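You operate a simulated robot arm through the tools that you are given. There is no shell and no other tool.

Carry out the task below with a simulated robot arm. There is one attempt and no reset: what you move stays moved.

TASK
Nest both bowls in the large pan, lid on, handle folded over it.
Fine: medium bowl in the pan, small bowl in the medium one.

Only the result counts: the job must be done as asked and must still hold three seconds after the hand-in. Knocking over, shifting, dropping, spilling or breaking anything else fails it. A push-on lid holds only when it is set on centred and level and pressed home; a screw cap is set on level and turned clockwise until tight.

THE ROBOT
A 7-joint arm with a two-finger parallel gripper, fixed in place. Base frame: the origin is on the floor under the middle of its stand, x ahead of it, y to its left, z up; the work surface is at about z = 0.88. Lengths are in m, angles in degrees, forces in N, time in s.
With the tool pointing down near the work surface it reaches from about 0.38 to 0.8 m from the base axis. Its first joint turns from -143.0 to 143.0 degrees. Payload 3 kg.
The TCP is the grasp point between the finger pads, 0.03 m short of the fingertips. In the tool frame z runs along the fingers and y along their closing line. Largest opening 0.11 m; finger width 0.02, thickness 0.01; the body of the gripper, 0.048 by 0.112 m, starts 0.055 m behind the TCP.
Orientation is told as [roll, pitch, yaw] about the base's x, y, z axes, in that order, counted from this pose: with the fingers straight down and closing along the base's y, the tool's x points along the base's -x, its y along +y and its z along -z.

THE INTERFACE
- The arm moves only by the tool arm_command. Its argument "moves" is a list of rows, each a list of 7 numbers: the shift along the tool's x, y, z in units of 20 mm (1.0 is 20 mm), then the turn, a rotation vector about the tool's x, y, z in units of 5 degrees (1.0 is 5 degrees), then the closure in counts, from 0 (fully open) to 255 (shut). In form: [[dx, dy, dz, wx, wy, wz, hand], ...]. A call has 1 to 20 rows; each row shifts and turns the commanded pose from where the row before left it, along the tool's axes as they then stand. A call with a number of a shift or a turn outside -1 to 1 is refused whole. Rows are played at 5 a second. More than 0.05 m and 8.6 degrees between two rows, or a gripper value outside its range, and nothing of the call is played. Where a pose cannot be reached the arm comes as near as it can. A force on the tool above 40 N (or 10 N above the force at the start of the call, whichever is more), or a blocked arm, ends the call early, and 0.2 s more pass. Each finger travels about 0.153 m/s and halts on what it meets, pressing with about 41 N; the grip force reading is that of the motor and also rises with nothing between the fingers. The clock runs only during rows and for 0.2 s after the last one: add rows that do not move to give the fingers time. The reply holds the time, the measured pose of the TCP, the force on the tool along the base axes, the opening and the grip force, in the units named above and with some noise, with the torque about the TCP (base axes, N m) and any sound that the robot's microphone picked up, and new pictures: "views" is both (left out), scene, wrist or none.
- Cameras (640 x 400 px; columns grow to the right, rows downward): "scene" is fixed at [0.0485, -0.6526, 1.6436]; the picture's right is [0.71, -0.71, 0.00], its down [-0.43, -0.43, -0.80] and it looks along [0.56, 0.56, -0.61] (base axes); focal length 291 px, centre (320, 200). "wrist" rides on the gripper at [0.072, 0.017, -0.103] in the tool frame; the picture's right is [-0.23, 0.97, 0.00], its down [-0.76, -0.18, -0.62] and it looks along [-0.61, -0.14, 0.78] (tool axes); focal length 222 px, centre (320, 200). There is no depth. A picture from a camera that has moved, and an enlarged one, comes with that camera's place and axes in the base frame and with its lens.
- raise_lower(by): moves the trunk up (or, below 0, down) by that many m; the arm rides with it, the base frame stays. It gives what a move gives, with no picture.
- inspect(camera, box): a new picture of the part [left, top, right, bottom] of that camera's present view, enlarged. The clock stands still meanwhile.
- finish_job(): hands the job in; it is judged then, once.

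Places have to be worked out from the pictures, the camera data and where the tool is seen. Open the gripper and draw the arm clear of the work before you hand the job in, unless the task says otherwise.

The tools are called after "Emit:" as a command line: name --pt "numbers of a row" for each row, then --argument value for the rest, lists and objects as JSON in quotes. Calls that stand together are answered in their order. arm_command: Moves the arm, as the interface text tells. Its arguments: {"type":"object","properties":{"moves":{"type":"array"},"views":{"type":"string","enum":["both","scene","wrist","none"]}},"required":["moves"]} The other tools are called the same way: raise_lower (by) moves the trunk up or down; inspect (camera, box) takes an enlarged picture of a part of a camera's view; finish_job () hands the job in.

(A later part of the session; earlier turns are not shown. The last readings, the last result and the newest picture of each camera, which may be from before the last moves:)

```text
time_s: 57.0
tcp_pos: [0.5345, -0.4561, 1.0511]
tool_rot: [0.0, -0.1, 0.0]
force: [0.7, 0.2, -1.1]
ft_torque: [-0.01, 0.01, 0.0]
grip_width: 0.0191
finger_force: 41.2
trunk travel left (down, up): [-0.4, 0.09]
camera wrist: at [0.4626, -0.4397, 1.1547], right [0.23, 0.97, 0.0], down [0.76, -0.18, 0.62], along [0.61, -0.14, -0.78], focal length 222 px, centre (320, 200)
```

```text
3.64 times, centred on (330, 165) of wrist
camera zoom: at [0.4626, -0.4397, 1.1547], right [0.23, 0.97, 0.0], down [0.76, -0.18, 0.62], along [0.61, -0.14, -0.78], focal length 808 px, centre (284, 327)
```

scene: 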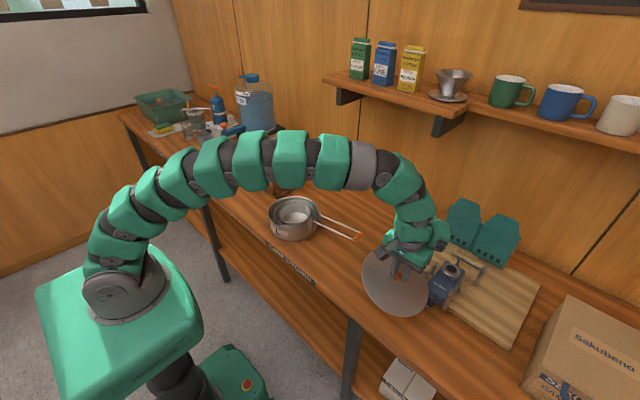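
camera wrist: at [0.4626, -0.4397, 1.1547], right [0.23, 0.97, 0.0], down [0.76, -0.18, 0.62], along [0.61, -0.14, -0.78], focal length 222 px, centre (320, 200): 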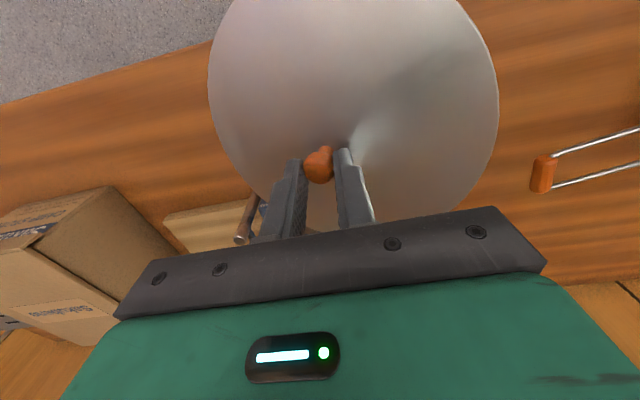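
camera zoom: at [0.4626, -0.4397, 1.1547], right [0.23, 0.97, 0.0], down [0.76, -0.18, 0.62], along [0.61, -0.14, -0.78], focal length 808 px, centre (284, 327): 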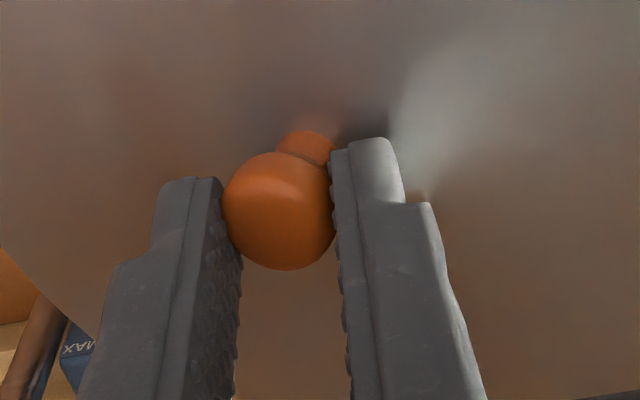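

The tilt is steady: the ball-shaped knob turned in the pads until one fingertip met the lid. I'll set it down on the clear stretch of bench at about (0.535, -0.365), away from the stove and the bench edge, let the table level it, and re-grip with both fingertips touching the lid.

Emit:
arm_command --pt "0 0.5 0 0 0 0 255" --pt "0 0.9 0 0 0 0 255" --pt "0 0.9 0 0 0 0 255" --pt "0 0.9 0 0 0 0 255" --pt "0 0.9 0 0 0 0 255" --pt "0 0.5 0 0 0 0 255" --pt "0 0 0.8 0 0 0 255" --pt "0 0 0.8 0 0 0 255" --pt "0 0 0.8 0 0 0 255" --pt "0 0 0.8 0 0 0 255" --pt "0 0 0 0 0 0 255" --views "both"

Emit:
inspect --camera "scene" --box '[330, 220, 450, 330]'

```text
time_s: 59.4
tcp_pos: [0.5355, -0.3635, 0.9868]
tool_rot: [0.0, 0.0, 0.1]
force: [-0.5, -1.0, -1.6]
ft_torque: [0.01, 0.02, -0.01]
grip_width: 0.0193
finger_force: 40.6
trunk travel left (down, up): [-0.4, 0.09]
camera wrist: at [0.4625, -0.3469, 1.0908], right [0.23, 0.97, 0.0], down [0.76, -0.18, 0.62], along [0.61, -0.14, -0.78], focal length 222 px, centre (320, 200)
```

scene: 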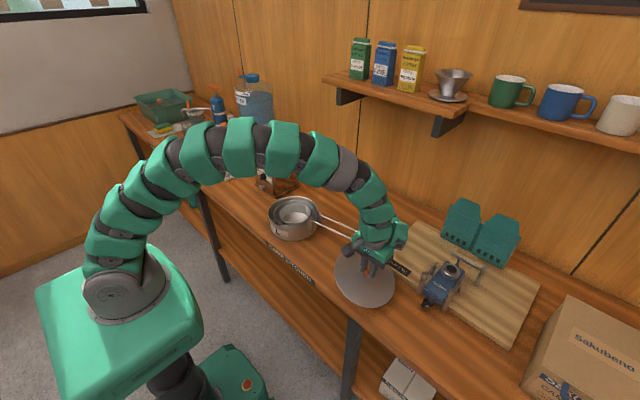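
wrist: 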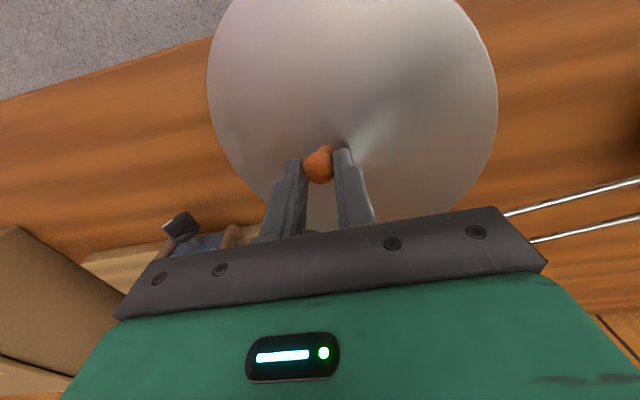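

```text
3.64 times, centred on (390, 275) of scene
camera zoom: at [0.0485, -0.6526, 1.6436], right [0.71, -0.71, 0.0], down [-0.43, -0.43, -0.8], along [0.56, 0.56, -0.61], focal length 1060 px, centre (66, -73)
```

zoom: 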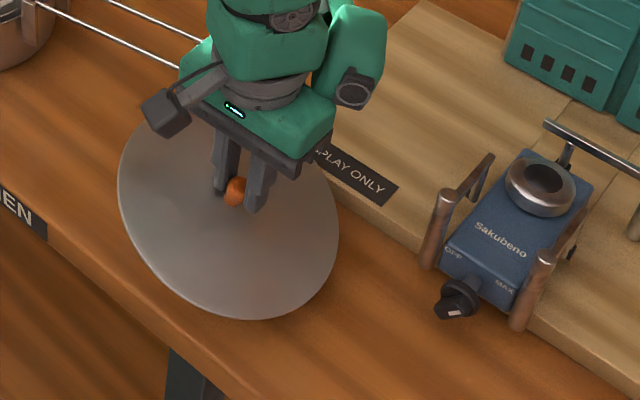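

There is room on all sides here. I'll lower until the lid is pressed flat on the bench, watching the force.

Emit:
arm_command --pt "0 0 0.5 0 0 0 255" --pt "0 0 0.5 0 0 0 255" --pt "0 0 0.5 0 0 0 255" --pt "0 0 0.5 0 0 0 255" --pt "0 0 0.4 0 0 0 255" --pt "0 0 0.4 0 0 0 255" --pt "0 0 0 0 0 0 255" --views "both"

Emit:
inspect --camera "wrist" --box '[260, 110, 400, 220]'

```text
time_s: 61.0
tcp_pos: [0.5354, -0.3646, 0.9306]
tool_rot: [0.0, 0.0, 0.1]
force: [1.7, 0.7, 3.2]
ft_torque: [-0.17, -0.24, 0.09]
grip_width: 0.0193
finger_force: 41.0
trunk travel left (down, up): [-0.4, 0.09]
camera wrist: at [0.4629, -0.347, 1.0351], right [0.23, 0.97, 0.0], down [0.76, -0.18, 0.62], along [0.61, -0.14, -0.78], focal length 222 px, centre (320, 200)
```

scene: 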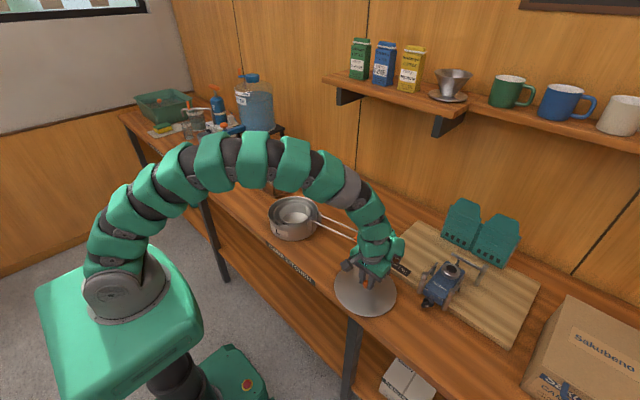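
wrist: 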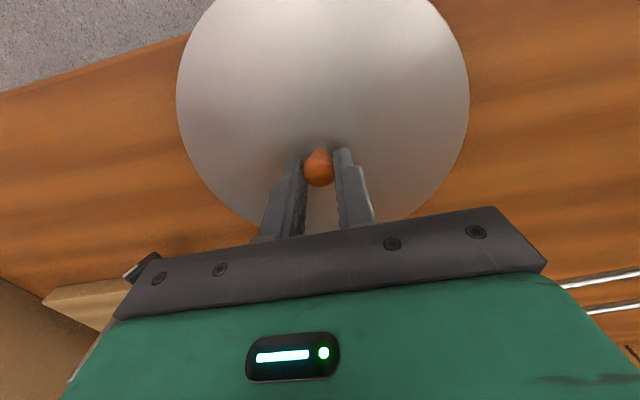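

```text
3.64 times, centred on (330, 165) of wrist
camera zoom: at [0.4629, -0.347, 1.0351], right [0.23, 0.97, 0.0], down [0.76, -0.18, 0.62], along [0.61, -0.14, -0.78], focal length 808 px, centre (284, 327)
```

zoom: 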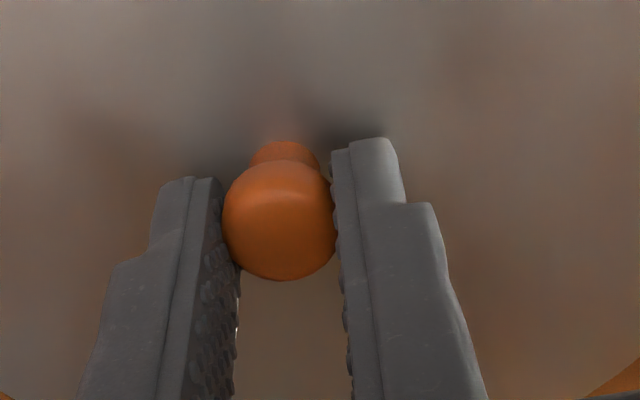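

The bench is levelling the lid with only 3 N. I'll press it the rest of the way down, open slightly, and push lightly until both fingertips rest on the lid.

Emit:
arm_command --pt "0 0 0.2 0 0 0 255" --pt "0 0 0.1 0 0 0 255" --pt "0 0 0 0 0 0 205" --pt "0 0 0 0 0 0 195" --pt "0 0 0 0 0 0 195" --views "wrist"

Emit:
inspect --camera "wrist" --box '[260, 110, 400, 220]'

```text
time_s: 62.2
tcp_pos: [0.5358, -0.3649, 0.9245]
tool_rot: [0.1, -0.1, -0.1]
force: [-0.3, 1.0, 0.1]
ft_torque: [0.0, -0.01, 0.03]
grip_width: 0.0262
finger_force: 0.0
trunk travel left (down, up): [-0.4, 0.09]
camera wrist: at [0.4627, -0.3472, 1.0289], right [0.23, 0.97, 0.0], down [0.76, -0.18, 0.62], along [0.61, -0.14, -0.78], focal length 222 px, centre (320, 200)
```

wrist: 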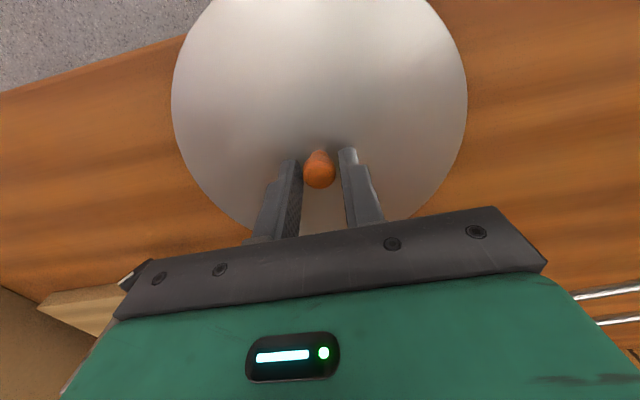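

```text
3.64 times, centred on (330, 165) of wrist
camera zoom: at [0.4627, -0.3472, 1.0289], right [0.23, 0.97, 0.0], down [0.76, -0.18, 0.62], along [0.61, -0.14, -0.78], focal length 808 px, centre (284, 327)
```

zoom: 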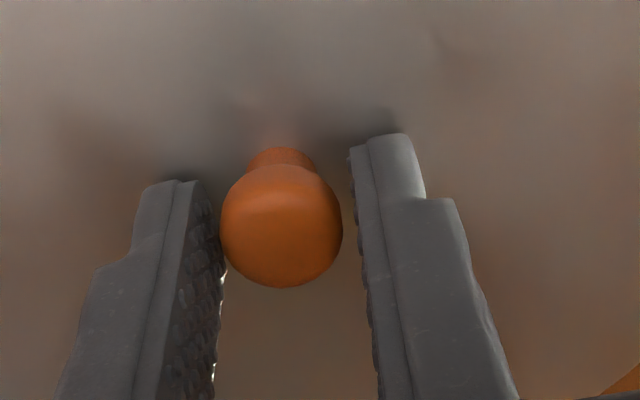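

The lid lies flat and the knob is about 3 mm toward +x from the pad centres. I'll correct that and press the fingertips lightly onto the lid before closing.

Emit:
arm_command --pt "-0.15 0 0 0 0 0 195" --pt "0 0 0.1 0 0 0 195" --pt "0 0 0.08 0 0 0 195" --pt "0 0 0 0 0 0 195" --views "wrist"

Emit:
inspect --camera "wrist" --box '[260, 110, 400, 220]'

```text
time_s: 63.2
tcp_pos: [0.5372, -0.3653, 0.9229]
tool_rot: [-0.1, -0.2, 0.0]
force: [1.8, 2.3, 15.6]
ft_torque: [0.09, -0.04, -0.01]
grip_width: 0.0258
finger_force: 0.2
trunk travel left (down, up): [-0.4, 0.09]
camera wrist: at [0.4655, -0.3471, 1.0266], right [0.23, 0.97, 0.0], down [0.76, -0.18, 0.62], along [0.61, -0.14, -0.78], focal length 222 px, centre (320, 200)
```

wrist: 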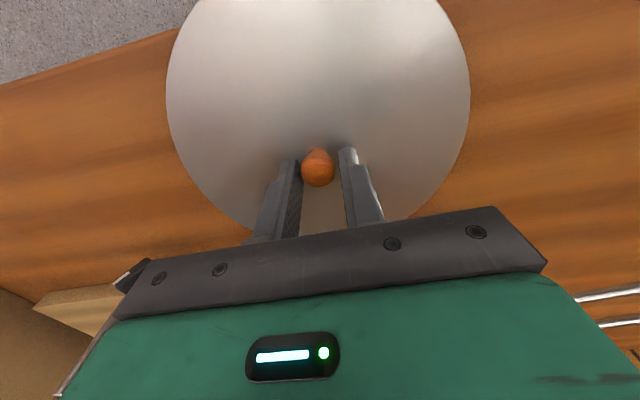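

```text
3.64 times, centred on (330, 165) of wrist
camera zoom: at [0.4655, -0.3471, 1.0266], right [0.23, 0.97, 0.0], down [0.76, -0.18, 0.62], along [0.61, -0.14, -0.78], focal length 808 px, centre (284, 327)
```

zoom: 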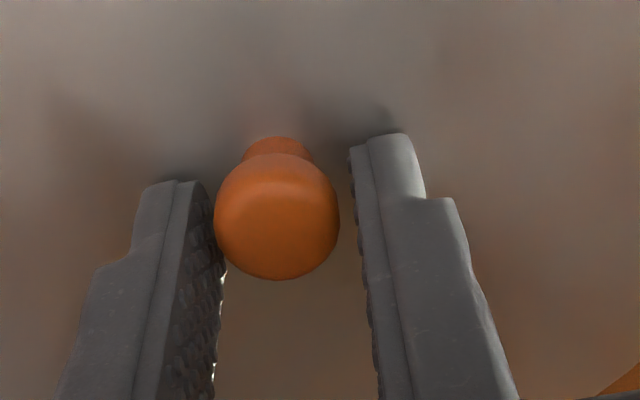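

The tips are pressing on the lid at about 15 N. I'll ease off slightly and close on the knob.

Emit:
arm_command --pt "0 0 -0.04 0 0 0 205" --pt "0 0 0 0 0 0 215" --pt "0 0 0 0 0 0 235" --pt "0 0 0 0 0 0 255" --pt "0 0 0 0 0 0 255" --pt "0 0 0 0 0 0 255" --views "wrist"

Emit:
inspect --camera "wrist" --box '[260, 110, 400, 220]'

```text
time_s: 64.6
tcp_pos: [0.5382, -0.3646, 0.9235]
tool_rot: [0.0, -0.1, 0.0]
force: [0.7, 1.7, 11.7]
ft_torque: [0.0, 0.0, 0.02]
grip_width: 0.0195
finger_force: 42.1
trunk travel left (down, up): [-0.4, 0.09]
camera wrist: at [0.4651, -0.3472, 1.0268], right [0.23, 0.97, 0.0], down [0.76, -0.18, 0.62], along [0.61, -0.14, -0.78], focal length 222 px, centre (320, 200)
```

wrist: 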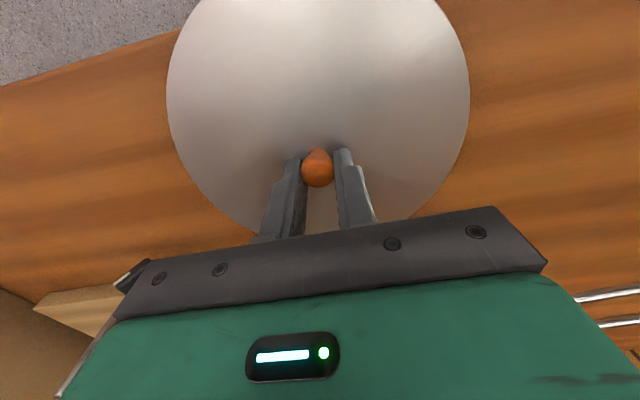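

```text
3.64 times, centred on (330, 165) of wrist
camera zoom: at [0.4651, -0.3472, 1.0268], right [0.23, 0.97, 0.0], down [0.76, -0.18, 0.62], along [0.61, -0.14, -0.78], focal length 808 px, centre (284, 327)
```

zoom: 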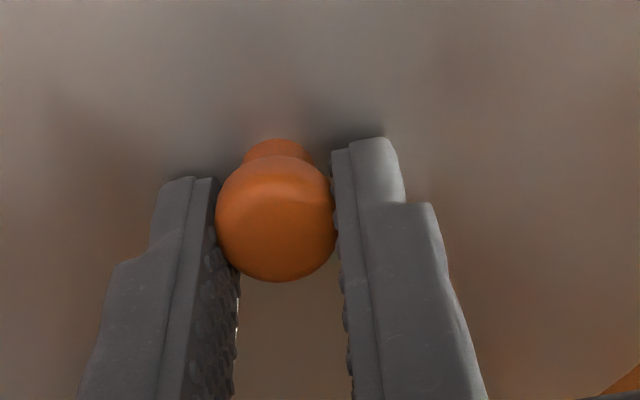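

Gripped with the fingertips still preloaded on the lid. I'll lift slowly and check the level again.

Emit:
arm_command --pt "0 0 -0.15 0 0 0 255" --pt "0 0 -0.2 0 0 0 255" --pt "0 0 -0.3 0 0 0 255" --pt "0 0 -0.5 0 0 0 255" --pt "0 0 -0.7 0 0 0 255" --pt "0 0 -0.7 0 0 0 255" --pt "0 0 0 0 0 0 255" --views "both"

Emit:
inspect --camera "wrist" --box '[260, 110, 400, 220]'

Emit:
inspect --camera "scene" --box '[320, 220, 440, 330]'

```text
time_s: 66.2
tcp_pos: [0.5374, -0.3653, 0.9737]
tool_rot: [0.0, 0.1, 0.1]
force: [0.7, -0.2, -1.0]
ft_torque: [0.01, 0.0, 0.02]
grip_width: 0.0192
finger_force: 40.8
trunk travel left (down, up): [-0.4, 0.09]
camera wrist: at [0.4653, -0.3477, 1.077], right [0.23, 0.97, 0.0], down [0.76, -0.18, 0.62], along [0.61, -0.14, -0.78], focal length 222 px, centre (320, 200)
```

scene: 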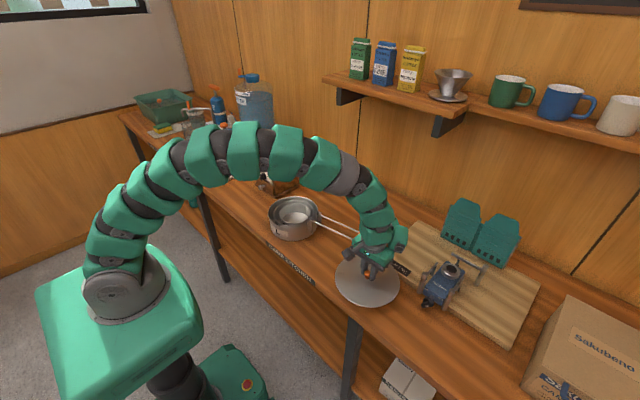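
wrist: 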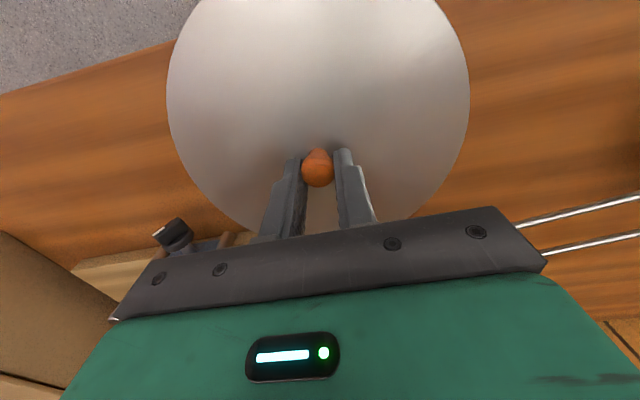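

```text
3.64 times, centred on (330, 165) of wrist
camera zoom: at [0.4653, -0.3477, 1.077], right [0.23, 0.97, 0.0], down [0.76, -0.18, 0.62], along [0.61, -0.14, -0.78], focal length 808 px, centre (284, 327)
```

zoom: 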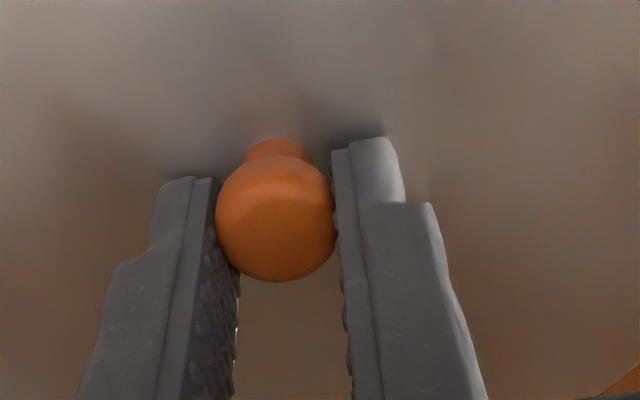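

```text
3.64 times, centred on (380, 275) of scene
camera zoom: at [0.0485, -0.6526, 1.6436], right [0.71, -0.71, 0.0], down [-0.43, -0.43, -0.8], along [0.56, 0.56, -0.61], focal length 1060 px, centre (102, -73)
```

zoom: 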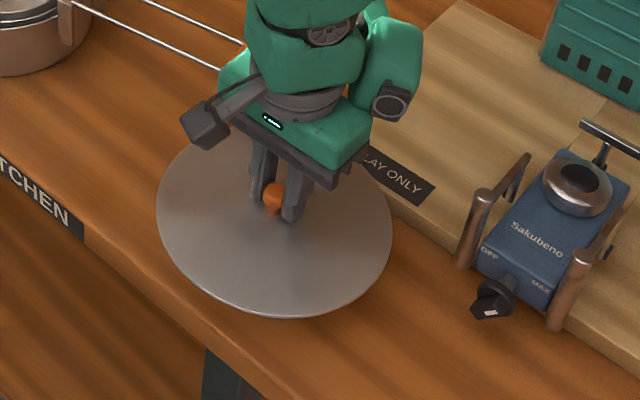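

The lid now hangs level. I'll raise it to z≈1.07 and carry it over the pan (centre ≈ (0.579, 0.016), confirmed by a third view).

Emit:
arm_command --pt "0 0 -0.6 0 0 0 255" --pt "0 0 -0.8 0 0 0 255" --pt "0 0 -0.9 0 0 0 255" --pt "0 0 -0.9 0 0 0 255" --pt "0 0 -0.9 0 0 0 255" --pt "0 0 -0.7 0 0 0 255" --pt "0 0 0 0 0 0 255" --views "none"

Emit:
arm_command --pt "-0.1 0.5 0 0 0 0 255" --pt "-0.1 0.9 0 0 0 0 255" --pt "-0.1 0.99 0 0 0 0 255" --pt "-0.1 0.99 0 0 0 0 255" --pt "-0.1 0.99 0 0 0 0 255" --pt "-0.1 0.99 0 0 0 0 255" --pt "-0.1 0.99 0 0 0 0 255" --pt "-0.1 0.99 0 0 0 0 255" --pt "-0.1 0.99 0 0 0 0 255" --pt "-0.1 0.99 0 0 0 0 255" --pt "-0.1 0.99 0 0 0 0 255" --pt "-0.1 0.99 0 0 0 0 255" --pt "-0.1 0.99 0 0 0 0 255" --pt "-0.1 0.99 0 0 0 0 255" --pt "-0.1 0.99 0 0 0 0 255" --pt "-0.1 0.99 0 0 0 0 255" --pt "-0.1 0.99 0 0 0 0 255" --pt "-0.1 0.99 0 0 0 0 255" --pt "-0.1 0.99 0 0 0 0 255" --pt "-0.1 0.92 0 0 0 0 255" --views "both"

Emit:
inspect --camera "scene" --box '[240, 150, 360, 250]'

Emit:
inspect --camera "wrist" --box '[140, 0, 500, 240]'

```text
time_s: 67.8
tcp_pos: [0.5381, -0.3648, 1.0696]
tool_rot: [0.0, 0.0, 0.0]
force: [-0.3, 0.0, -0.7]
ft_torque: [-0.01, -0.01, 0.0]
grip_width: 0.0194
finger_force: 41.3
trunk travel left (down, up): [-0.4, 0.09]
```

```text
time_s: 72.0
tcp_pos: [0.5781, 0.0173, 1.0702]
tool_rot: [0.0, 0.0, 0.0]
force: [-0.3, -0.1, -0.4]
ft_torque: [0.02, -0.03, 0.01]
grip_width: 0.0194
finger_force: 40.9
trunk travel left (down, up): [-0.4, 0.09]
camera wrist: at [0.5052, 0.0353, 1.1737], right [0.23, 0.97, 0.0], down [0.76, -0.18, 0.62], along [0.61, -0.14, -0.78], focal length 222 px, centre (320, 200)
```

scene: 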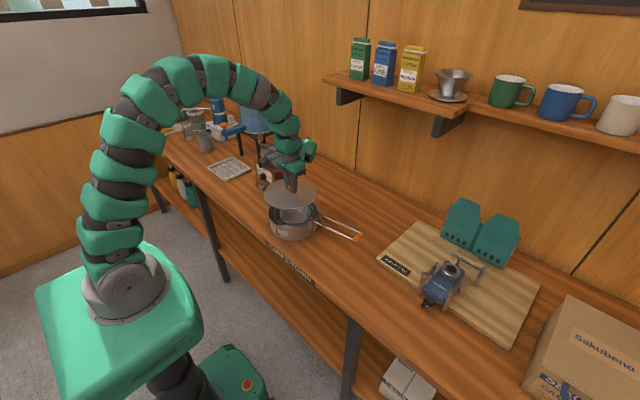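
wrist: 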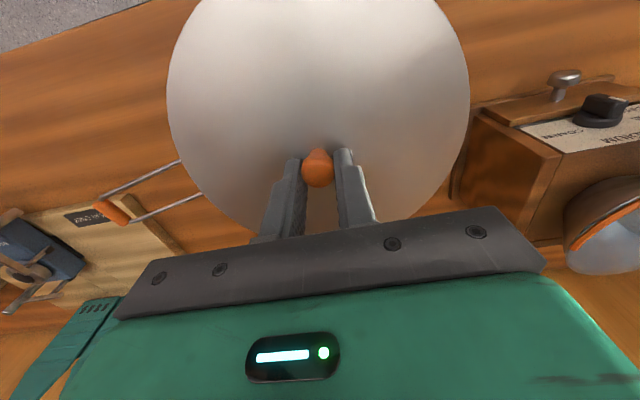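

```text
4.00 times, centred on (300, 200) of scene
camera zoom: at [0.0485, -0.6526, 1.6436], right [0.71, -0.71, 0.0], down [-0.43, -0.43, -0.8], along [0.56, 0.56, -0.61], focal length 1166 px, centre (400, 200)
```

zoom: 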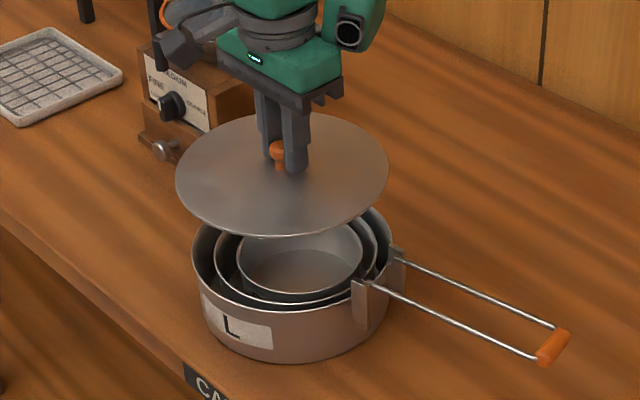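

```text
1.67 times, centred on (320, 120) of wrist
camera zoom: at [0.5052, 0.0353, 1.1737], right [0.23, 0.97, 0.0], down [0.76, -0.18, 0.62], along [0.61, -0.14, -0.78], focal length 370 px, centre (320, 333)
```

zoom: 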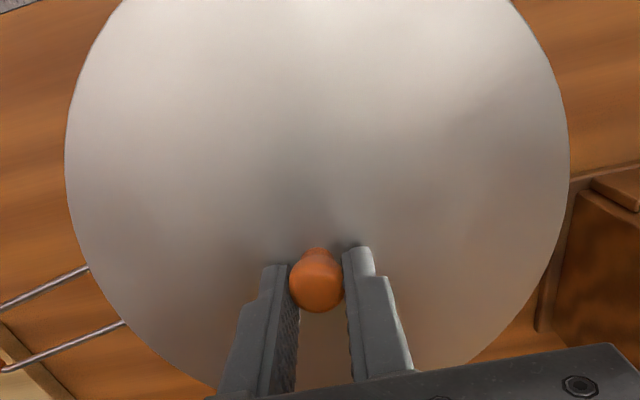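

The lid is level above the pan. I'll enlarge the scene more to compare the lid's and pan's outlines before lowering.

Emit:
inspect --camera "scene" --box '[280, 170, 345, 245]'

Emit:
inspect --camera "scene" --box '[255, 170, 320, 245]'

```text
5.33 times, centred on (312, 208) of scene
camera zoom: at [0.0485, -0.6526, 1.6436], right [0.71, -0.71, 0.0], down [-0.43, -0.43, -0.8], along [0.56, 0.56, -0.61], focal length 1554 px, centre (360, 160)
```

zoom: 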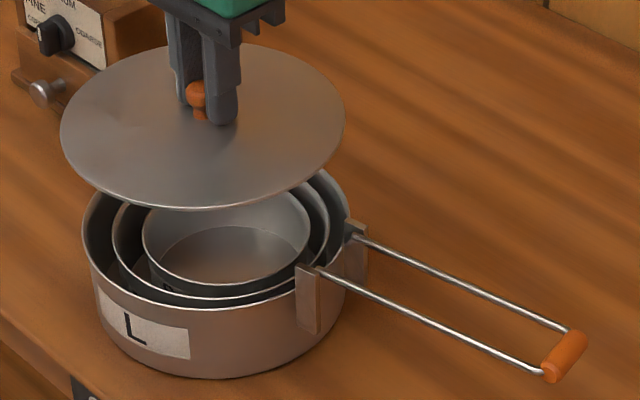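

```text
5.33 times, centred on (288, 208) of scene
camera zoom: at [0.0485, -0.6526, 1.6436], right [0.71, -0.71, 0.0], down [-0.43, -0.43, -0.8], along [0.56, 0.56, -0.61], focal length 1554 px, centre (493, 160)
```

zoom: 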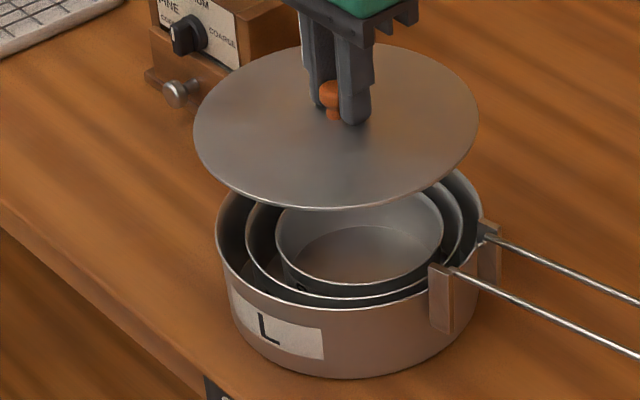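

The two cameras differ by a few millimetres on the lid/pan offset. I'll lower the lid to about 1 cm above the rim, where the outlines can be compared directly.

Emit:
arm_command --pt "0 0 0.7 0 0 0 255" --pt "0 0 0.8 0 0 0 255" --pt "0 0 0.8 0 0 0 255" --pt "0 0 0.7 0 0 0 255" --pt "0 0 0.6 0 0 0 255" --pt "0 0 0 0 0 0 255" --views "both"

Emit:
inspect --camera "scene" --box '[255, 185, 340, 245]'

Emit:
inspect --camera "wrist" --box '[140, 0, 500, 240]'

```text
time_s: 73.4
tcp_pos: [0.579, 0.0178, 0.9983]
tool_rot: [0.0, 0.0, 0.0]
force: [0.0, 0.9, -1.6]
ft_torque: [0.0, 0.02, -0.01]
grip_width: 0.0197
finger_force: 40.6
trunk travel left (down, up): [-0.4, 0.09]
camera wrist: at [0.506, 0.0358, 1.1016], right [0.23, 0.97, 0.0], down [0.76, -0.18, 0.62], along [0.61, -0.14, -0.78], focal length 222 px, centre (320, 200)
```

scene: 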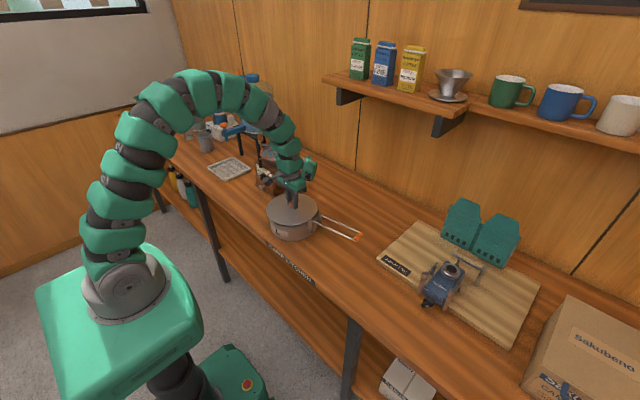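
wrist: 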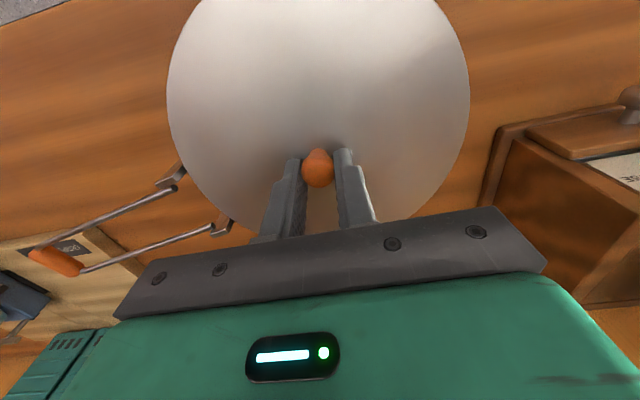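

```text
6.67 times, centred on (298, 215) of scene
camera zoom: at [0.0485, -0.6526, 1.6436], right [0.71, -0.71, 0.0], down [-0.43, -0.43, -0.8], along [0.56, 0.56, -0.61], focal length 1943 px, centre (470, 100)
```

zoom: 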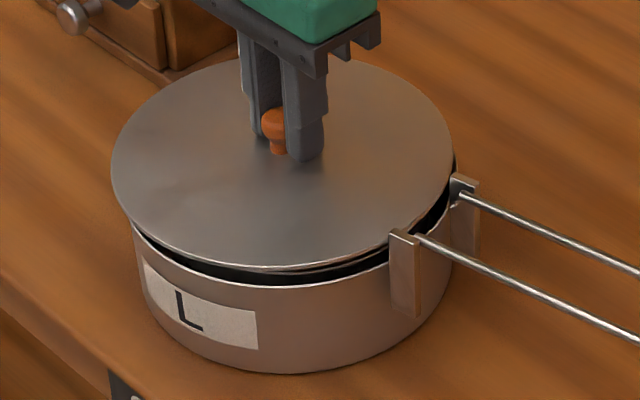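

```text
1.67 times, centred on (320, 120) of wrist
camera zoom: at [0.506, 0.0358, 1.1016], right [0.23, 0.97, 0.0], down [0.76, -0.18, 0.62], along [0.61, -0.14, -0.78], focal length 370 px, centre (320, 333)
```

zoom: 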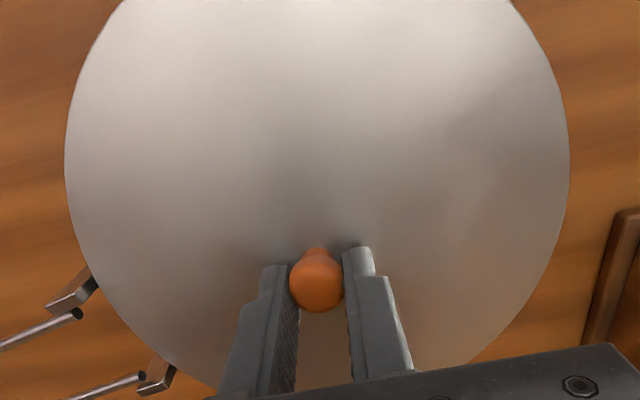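

I want to know exactly where the knob sits between the fingers, since it sets the lid's centre relative to the TCP. I'll enlarge the knob area in the scene and the edges of the lid.

Emit:
inspect --camera "scene" --box '[278, 188, 310, 208]'

Emit:
inspect --camera "scene" --box '[262, 195, 294, 235]'

Emit:
inspect --camera "scene" --box '[294, 190, 326, 230]'

Emit:
inspect --camera "wrist" --box '[280, 130, 360, 190]'

```text
16.00 times, centred on (294, 198) of scene
camera zoom: at [0.0485, -0.6526, 1.6436], right [0.71, -0.71, 0.0], down [-0.43, -0.43, -0.8], along [0.56, 0.56, -0.61], focal length 4662 px, centre (736, 232)
```

zoom: 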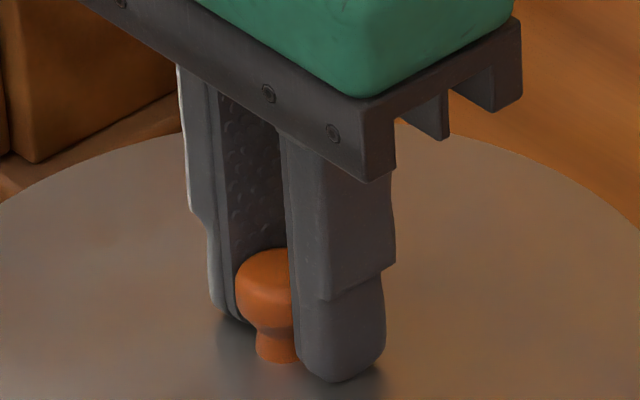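

```text
10.00 times, centred on (278, 215) of scene
camera zoom: at [0.0485, -0.6526, 1.6436], right [0.71, -0.71, 0.0], down [-0.43, -0.43, -0.8], along [0.56, 0.56, -0.61], focal length 2914 px, centre (740, 50)
```

zoom: 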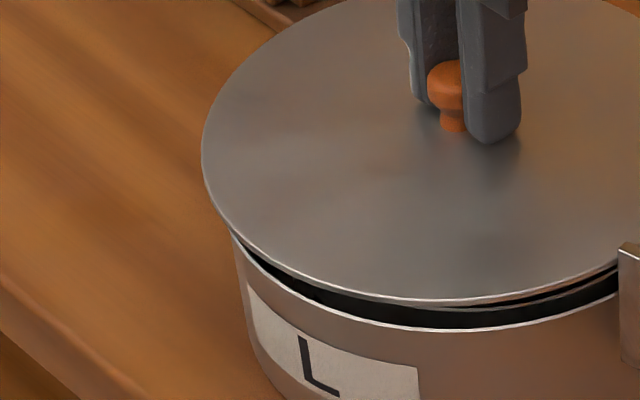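

```text
10.00 times, centred on (310, 210) of scene
camera zoom: at [0.0485, -0.6526, 1.6436], right [0.71, -0.71, 0.0], down [-0.43, -0.43, -0.8], along [0.56, 0.56, -0.61], focal length 2914 px, centre (420, 100)
```

zoom: 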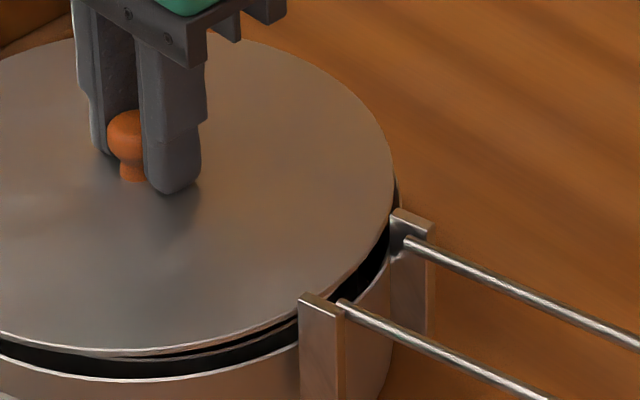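

```text
6.67 times, centred on (320, 160) of wrist
camera zoom: at [0.506, 0.0358, 1.1016], right [0.23, 0.97, 0.0], down [0.76, -0.18, 0.62], along [0.61, -0.14, -0.78], focal length 1481 px, centre (320, 467)
```

zoom: 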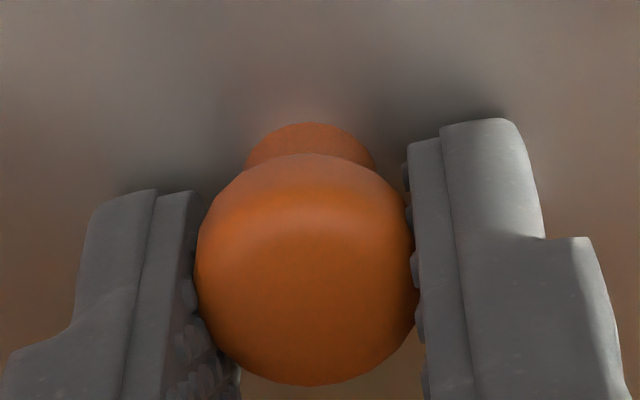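

The close-ups show the knob is held about 6 mm toward -x of the TCP, so the lid sits roughly 4–6 mm off the pan's centre toward the image left. I'll shift by (+4.5, -3) mm and compare the edges again.

Emit:
arm_command --pt "-0.22 -0.14 0 0 0 0 255" --pt "0 0 0 0 0 0 255" --pt "0 0 0 0 0 0 255" --views "both"

Emit:
inspect --camera "scene" --box '[255, 185, 340, 245]'

Emit:
inspect --camera "scene" --box '[262, 195, 294, 235]'

Emit:
inspect --camera "scene" --box '[294, 190, 326, 230]'

```text
time_s: 74.2
tcp_pos: [0.5821, 0.0162, 0.9982]
tool_rot: [0.0, 0.0, 0.0]
force: [0.4, -0.1, -0.8]
ft_torque: [0.05, 0.02, 0.0]
grip_width: 0.0195
finger_force: 40.5
trunk travel left (down, up): [-0.4, 0.09]
camera wrist: at [0.5103, 0.0332, 1.1014], right [0.23, 0.97, 0.0], down [0.76, -0.18, 0.62], along [0.61, -0.14, -0.78], focal length 222 px, centre (320, 200)
```

scene: 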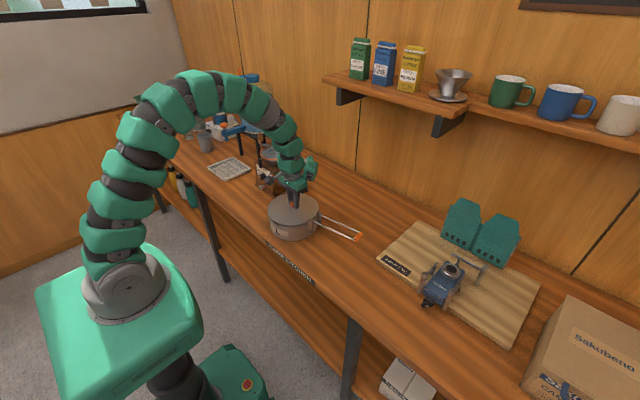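
wrist: 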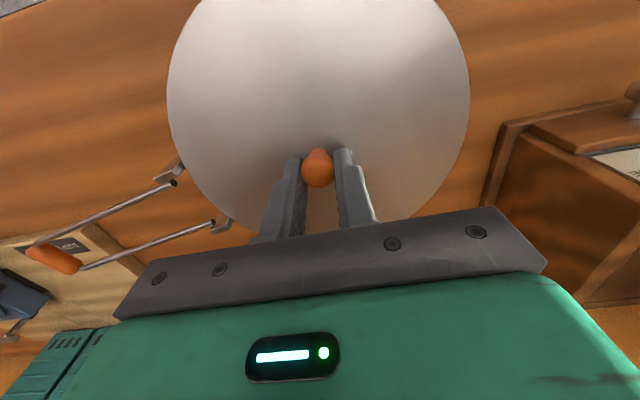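

```text
6.67 times, centred on (298, 215) of scene
camera zoom: at [0.0485, -0.6526, 1.6436], right [0.71, -0.71, 0.0], down [-0.43, -0.43, -0.8], along [0.56, 0.56, -0.61], focal length 1943 px, centre (470, 100)
```

zoom: 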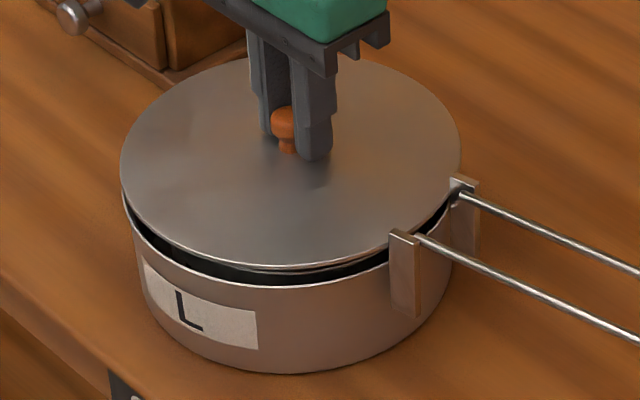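

```text
10.00 times, centred on (278, 215) of scene
camera zoom: at [0.0485, -0.6526, 1.6436], right [0.71, -0.71, 0.0], down [-0.43, -0.43, -0.8], along [0.56, 0.56, -0.61], focal length 2914 px, centre (740, 50)
```

zoom: 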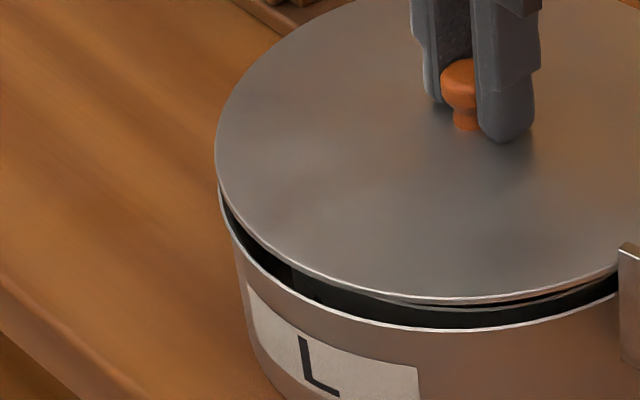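

```text
10.00 times, centred on (310, 210) of scene
camera zoom: at [0.0485, -0.6526, 1.6436], right [0.71, -0.71, 0.0], down [-0.43, -0.43, -0.8], along [0.56, 0.56, -0.61], focal length 2914 px, centre (420, 100)
```

zoom: 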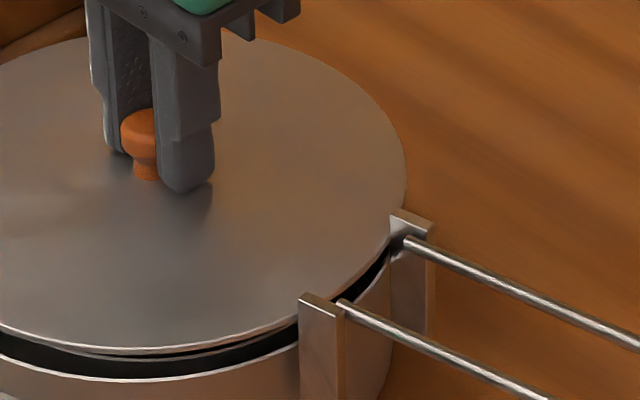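

The lid now looks centred (within about 1 mm sideways) and level. I'll lower in small steps until it meets the rim.

Emit:
arm_command --pt "0 0 0.15 0 0 0 255" --pt "0 0 0.15 0 0 0 255" --pt "0 0 0.1 0 0 0 255" --pt "0 0 0 0 0 0 255" --views "scene"

Emit:
inspect --camera "scene" --box '[255, 185, 340, 245]'

```text
time_s: 75.2
tcp_pos: [0.5828, 0.0156, 0.9887]
tool_rot: [0.0, 0.0, 0.0]
force: [0.4, -0.3, -0.7]
ft_torque: [0.01, -0.02, -0.03]
grip_width: 0.0197
finger_force: 40.6
trunk travel left (down, up): [-0.4, 0.09]
```

scene: 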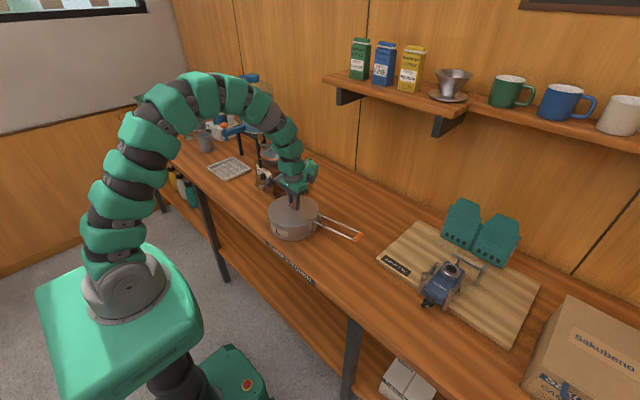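

```text
6.67 times, centred on (298, 215) of scene
camera zoom: at [0.0485, -0.6526, 1.6436], right [0.71, -0.71, 0.0], down [-0.43, -0.43, -0.8], along [0.56, 0.56, -0.61], focal length 1943 px, centre (470, 100)
```

zoom: 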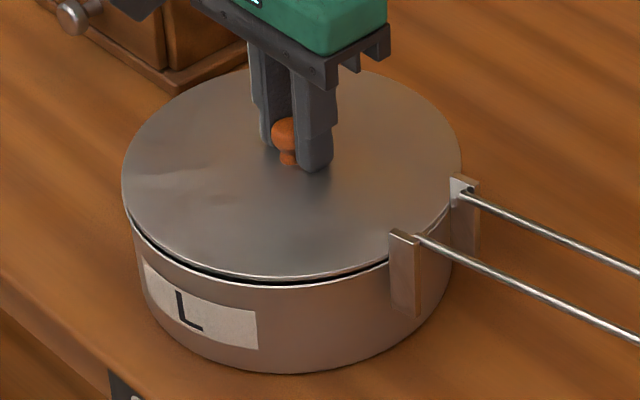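

Only about 3 mm of gap remains and it looks even. I'll continue down gently to contact.

Emit:
arm_command --pt "0 0 0.1 0 0 0 255" --pt "0 0 0.08 0 0 0 255" --pt "0 0 0 0 0 0 255" --views "scene"

Emit:
inspect --camera "scene" --box '[262, 195, 294, 235]'

Emit:
inspect --camera "scene" --box '[294, 190, 326, 230]'

```text
time_s: 76.0
tcp_pos: [0.5816, 0.0149, 0.9858]
tool_rot: [0.0, 0.0, 0.0]
force: [-0.3, -1.6, 5.2]
ft_torque: [-0.04, 0.09, 0.02]
grip_width: 0.0195
finger_force: 41.4
trunk travel left (down, up): [-0.4, 0.09]
```

scene: 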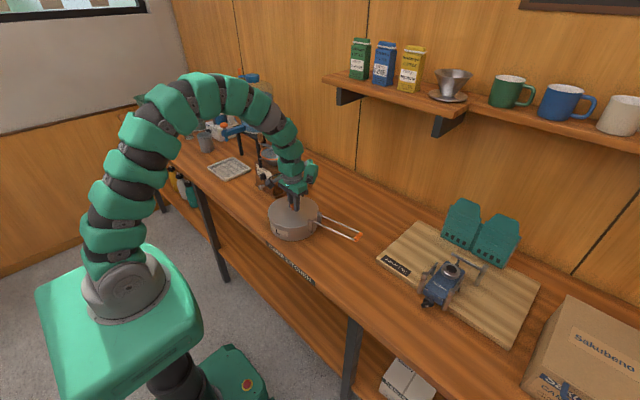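

```text
10.00 times, centred on (278, 215) of scene
camera zoom: at [0.0485, -0.6526, 1.6436], right [0.71, -0.71, 0.0], down [-0.43, -0.43, -0.8], along [0.56, 0.56, -0.61], focal length 2914 px, centre (740, 50)
```

zoom: 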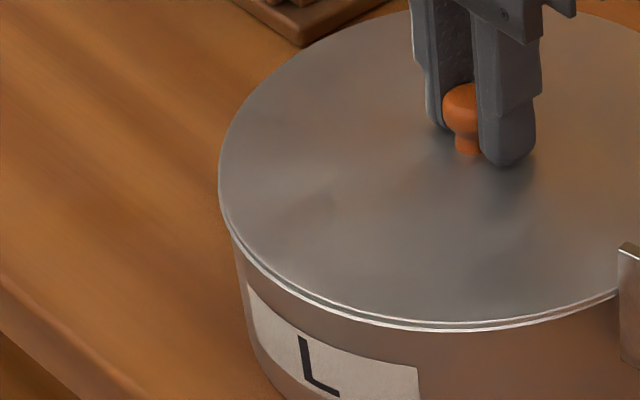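

```text
10.00 times, centred on (310, 210) of scene
camera zoom: at [0.0485, -0.6526, 1.6436], right [0.71, -0.71, 0.0], down [-0.43, -0.43, -0.8], along [0.56, 0.56, -0.61], focal length 2914 px, centre (420, 100)
```

zoom: 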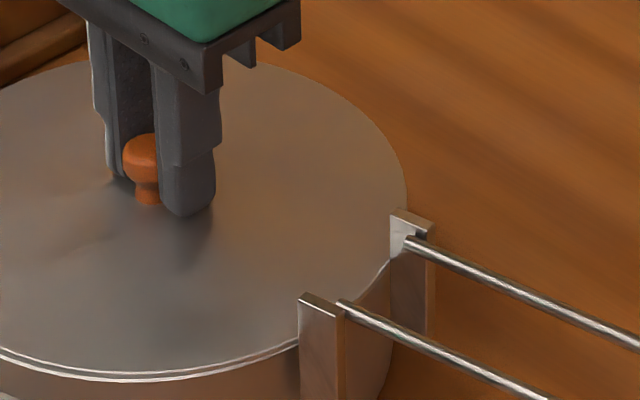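

The lid has met the rim all round (5 N) and looks concentric. Now I'll press it home while still gripping the knob, in small steps.

Emit:
arm_command --pt "0 0 0.08 0 0 0 255" --pt "0 0 0.06 0 0 0 255" --pt "0 0 0 0 0 0 255" --views "scene"

```text
time_s: 76.8
tcp_pos: [0.5815, 0.0161, 0.9853]
tool_rot: [0.0, -0.3, -0.1]
force: [-4.4, 0.2, 16.2]
ft_torque: [0.0, 0.06, -0.15]
grip_width: 0.0196
finger_force: 41.0
trunk travel left (down, up): [-0.4, 0.09]
stopped in row 3: the force on the tool passed its limit at 42 N (the readings are from after the stop); the commanded pose is now the measured one
```

scene: 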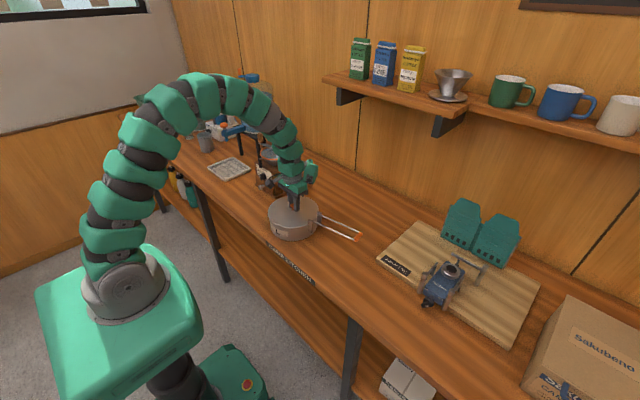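

The push peaked at 42 N. I'll look closely at the lid edge to see whether it is seated.

Emit:
inspect --camera "scene" --box '[262, 195, 294, 235]'

Emit:
inspect --camera "scene" --box '[294, 190, 326, 230]'

Emit:
inspect --camera "wrist" --box '[140, 0, 500, 240]'

```text
10.00 times, centred on (278, 215) of scene
camera zoom: at [0.0485, -0.6526, 1.6436], right [0.71, -0.71, 0.0], down [-0.43, -0.43, -0.8], along [0.56, 0.56, -0.61], focal length 2914 px, centre (740, 50)
```

zoom: 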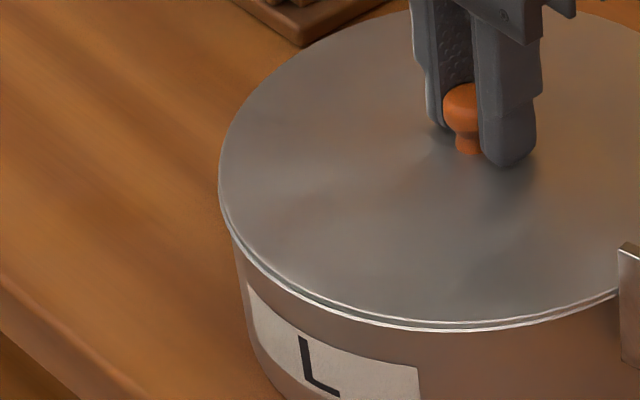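

```text
10.00 times, centred on (310, 210) of scene
camera zoom: at [0.0485, -0.6526, 1.6436], right [0.71, -0.71, 0.0], down [-0.43, -0.43, -0.8], along [0.56, 0.56, -0.61], focal length 2914 px, centre (420, 100)
```

zoom: 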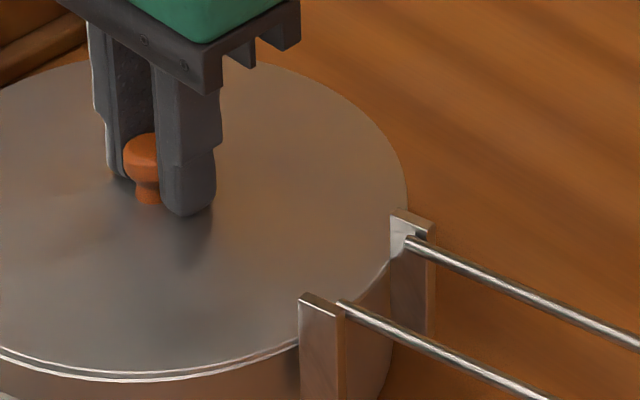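

```text
1.67 times, centred on (320, 120) of wrist
camera zoom: at [0.5099, 0.0332, 1.0894], right [0.23, 0.97, 0.0], down [0.76, -0.18, 0.63], along [0.61, -0.14, -0.78], focal length 370 px, centre (320, 333)
```

zoom: 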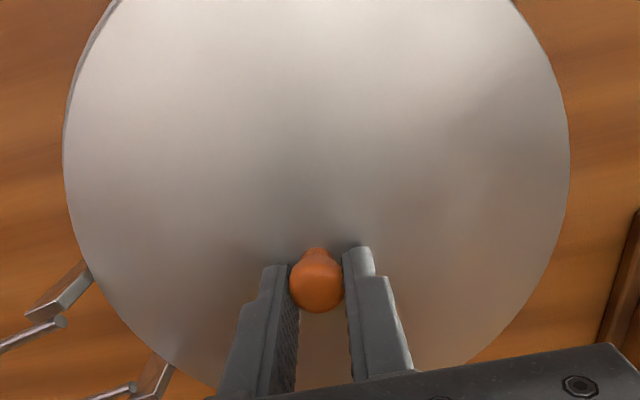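

At the upper left of the wrist view a thin second edge shows beyond the lid. I'll enlarge it to judge how well the lid is centred.

Emit:
inspect --camera "wrist" --box '[160, 0, 260, 70]'

Emit:
inspect --camera "wrist" --box '[155, 60, 255, 240]'

Emit:
inspect --camera "wrist" --box '[400, 0, 500, 180]'

```text
5.71 times, centred on (210, 35) of wrist
camera zoom: at [0.5099, 0.0332, 1.0894], right [0.23, 0.97, 0.0], down [0.76, -0.18, 0.63], along [0.61, -0.14, -0.78], focal length 1269 px, centre (949, 1143)
```

zoom: 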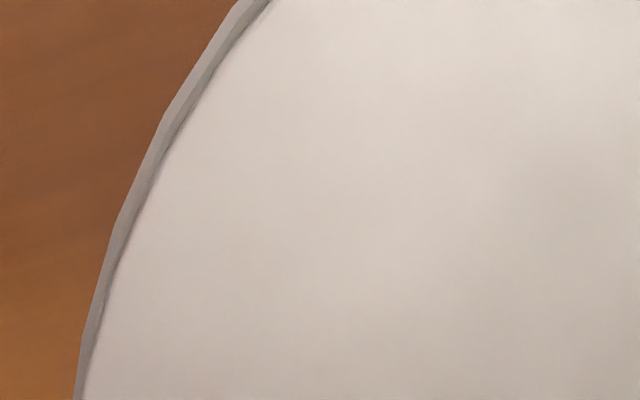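

```text
2.22 times, centred on (205, 150) of wrist
camera zoom: at [0.5099, 0.0332, 1.0894], right [0.23, 0.97, 0.0], down [0.76, -0.18, 0.63], along [0.61, -0.14, -0.78], focal length 494 px, centre (576, 311)
```

zoom: 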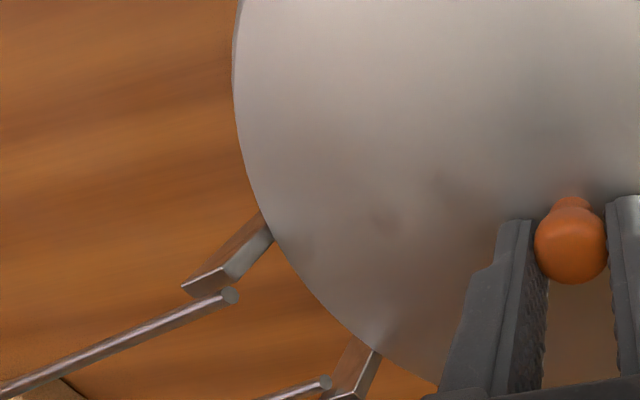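

```text
2.22 times, centred on (450, 90) of wrist
camera zoom: at [0.5099, 0.0332, 1.0894], right [0.23, 0.97, 0.0], down [0.76, -0.18, 0.63], along [0.61, -0.14, -0.78], focal length 494 px, centre (31, 444)
```

zoom: 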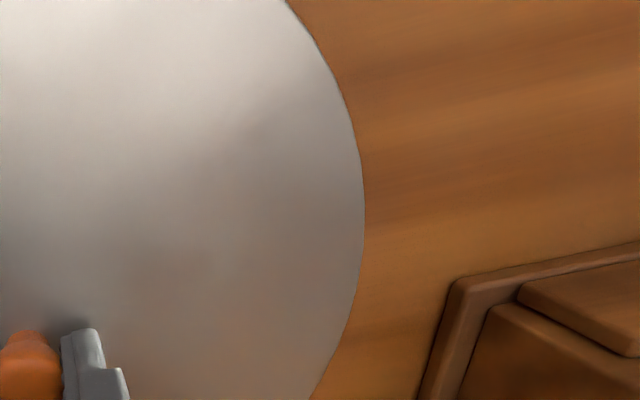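

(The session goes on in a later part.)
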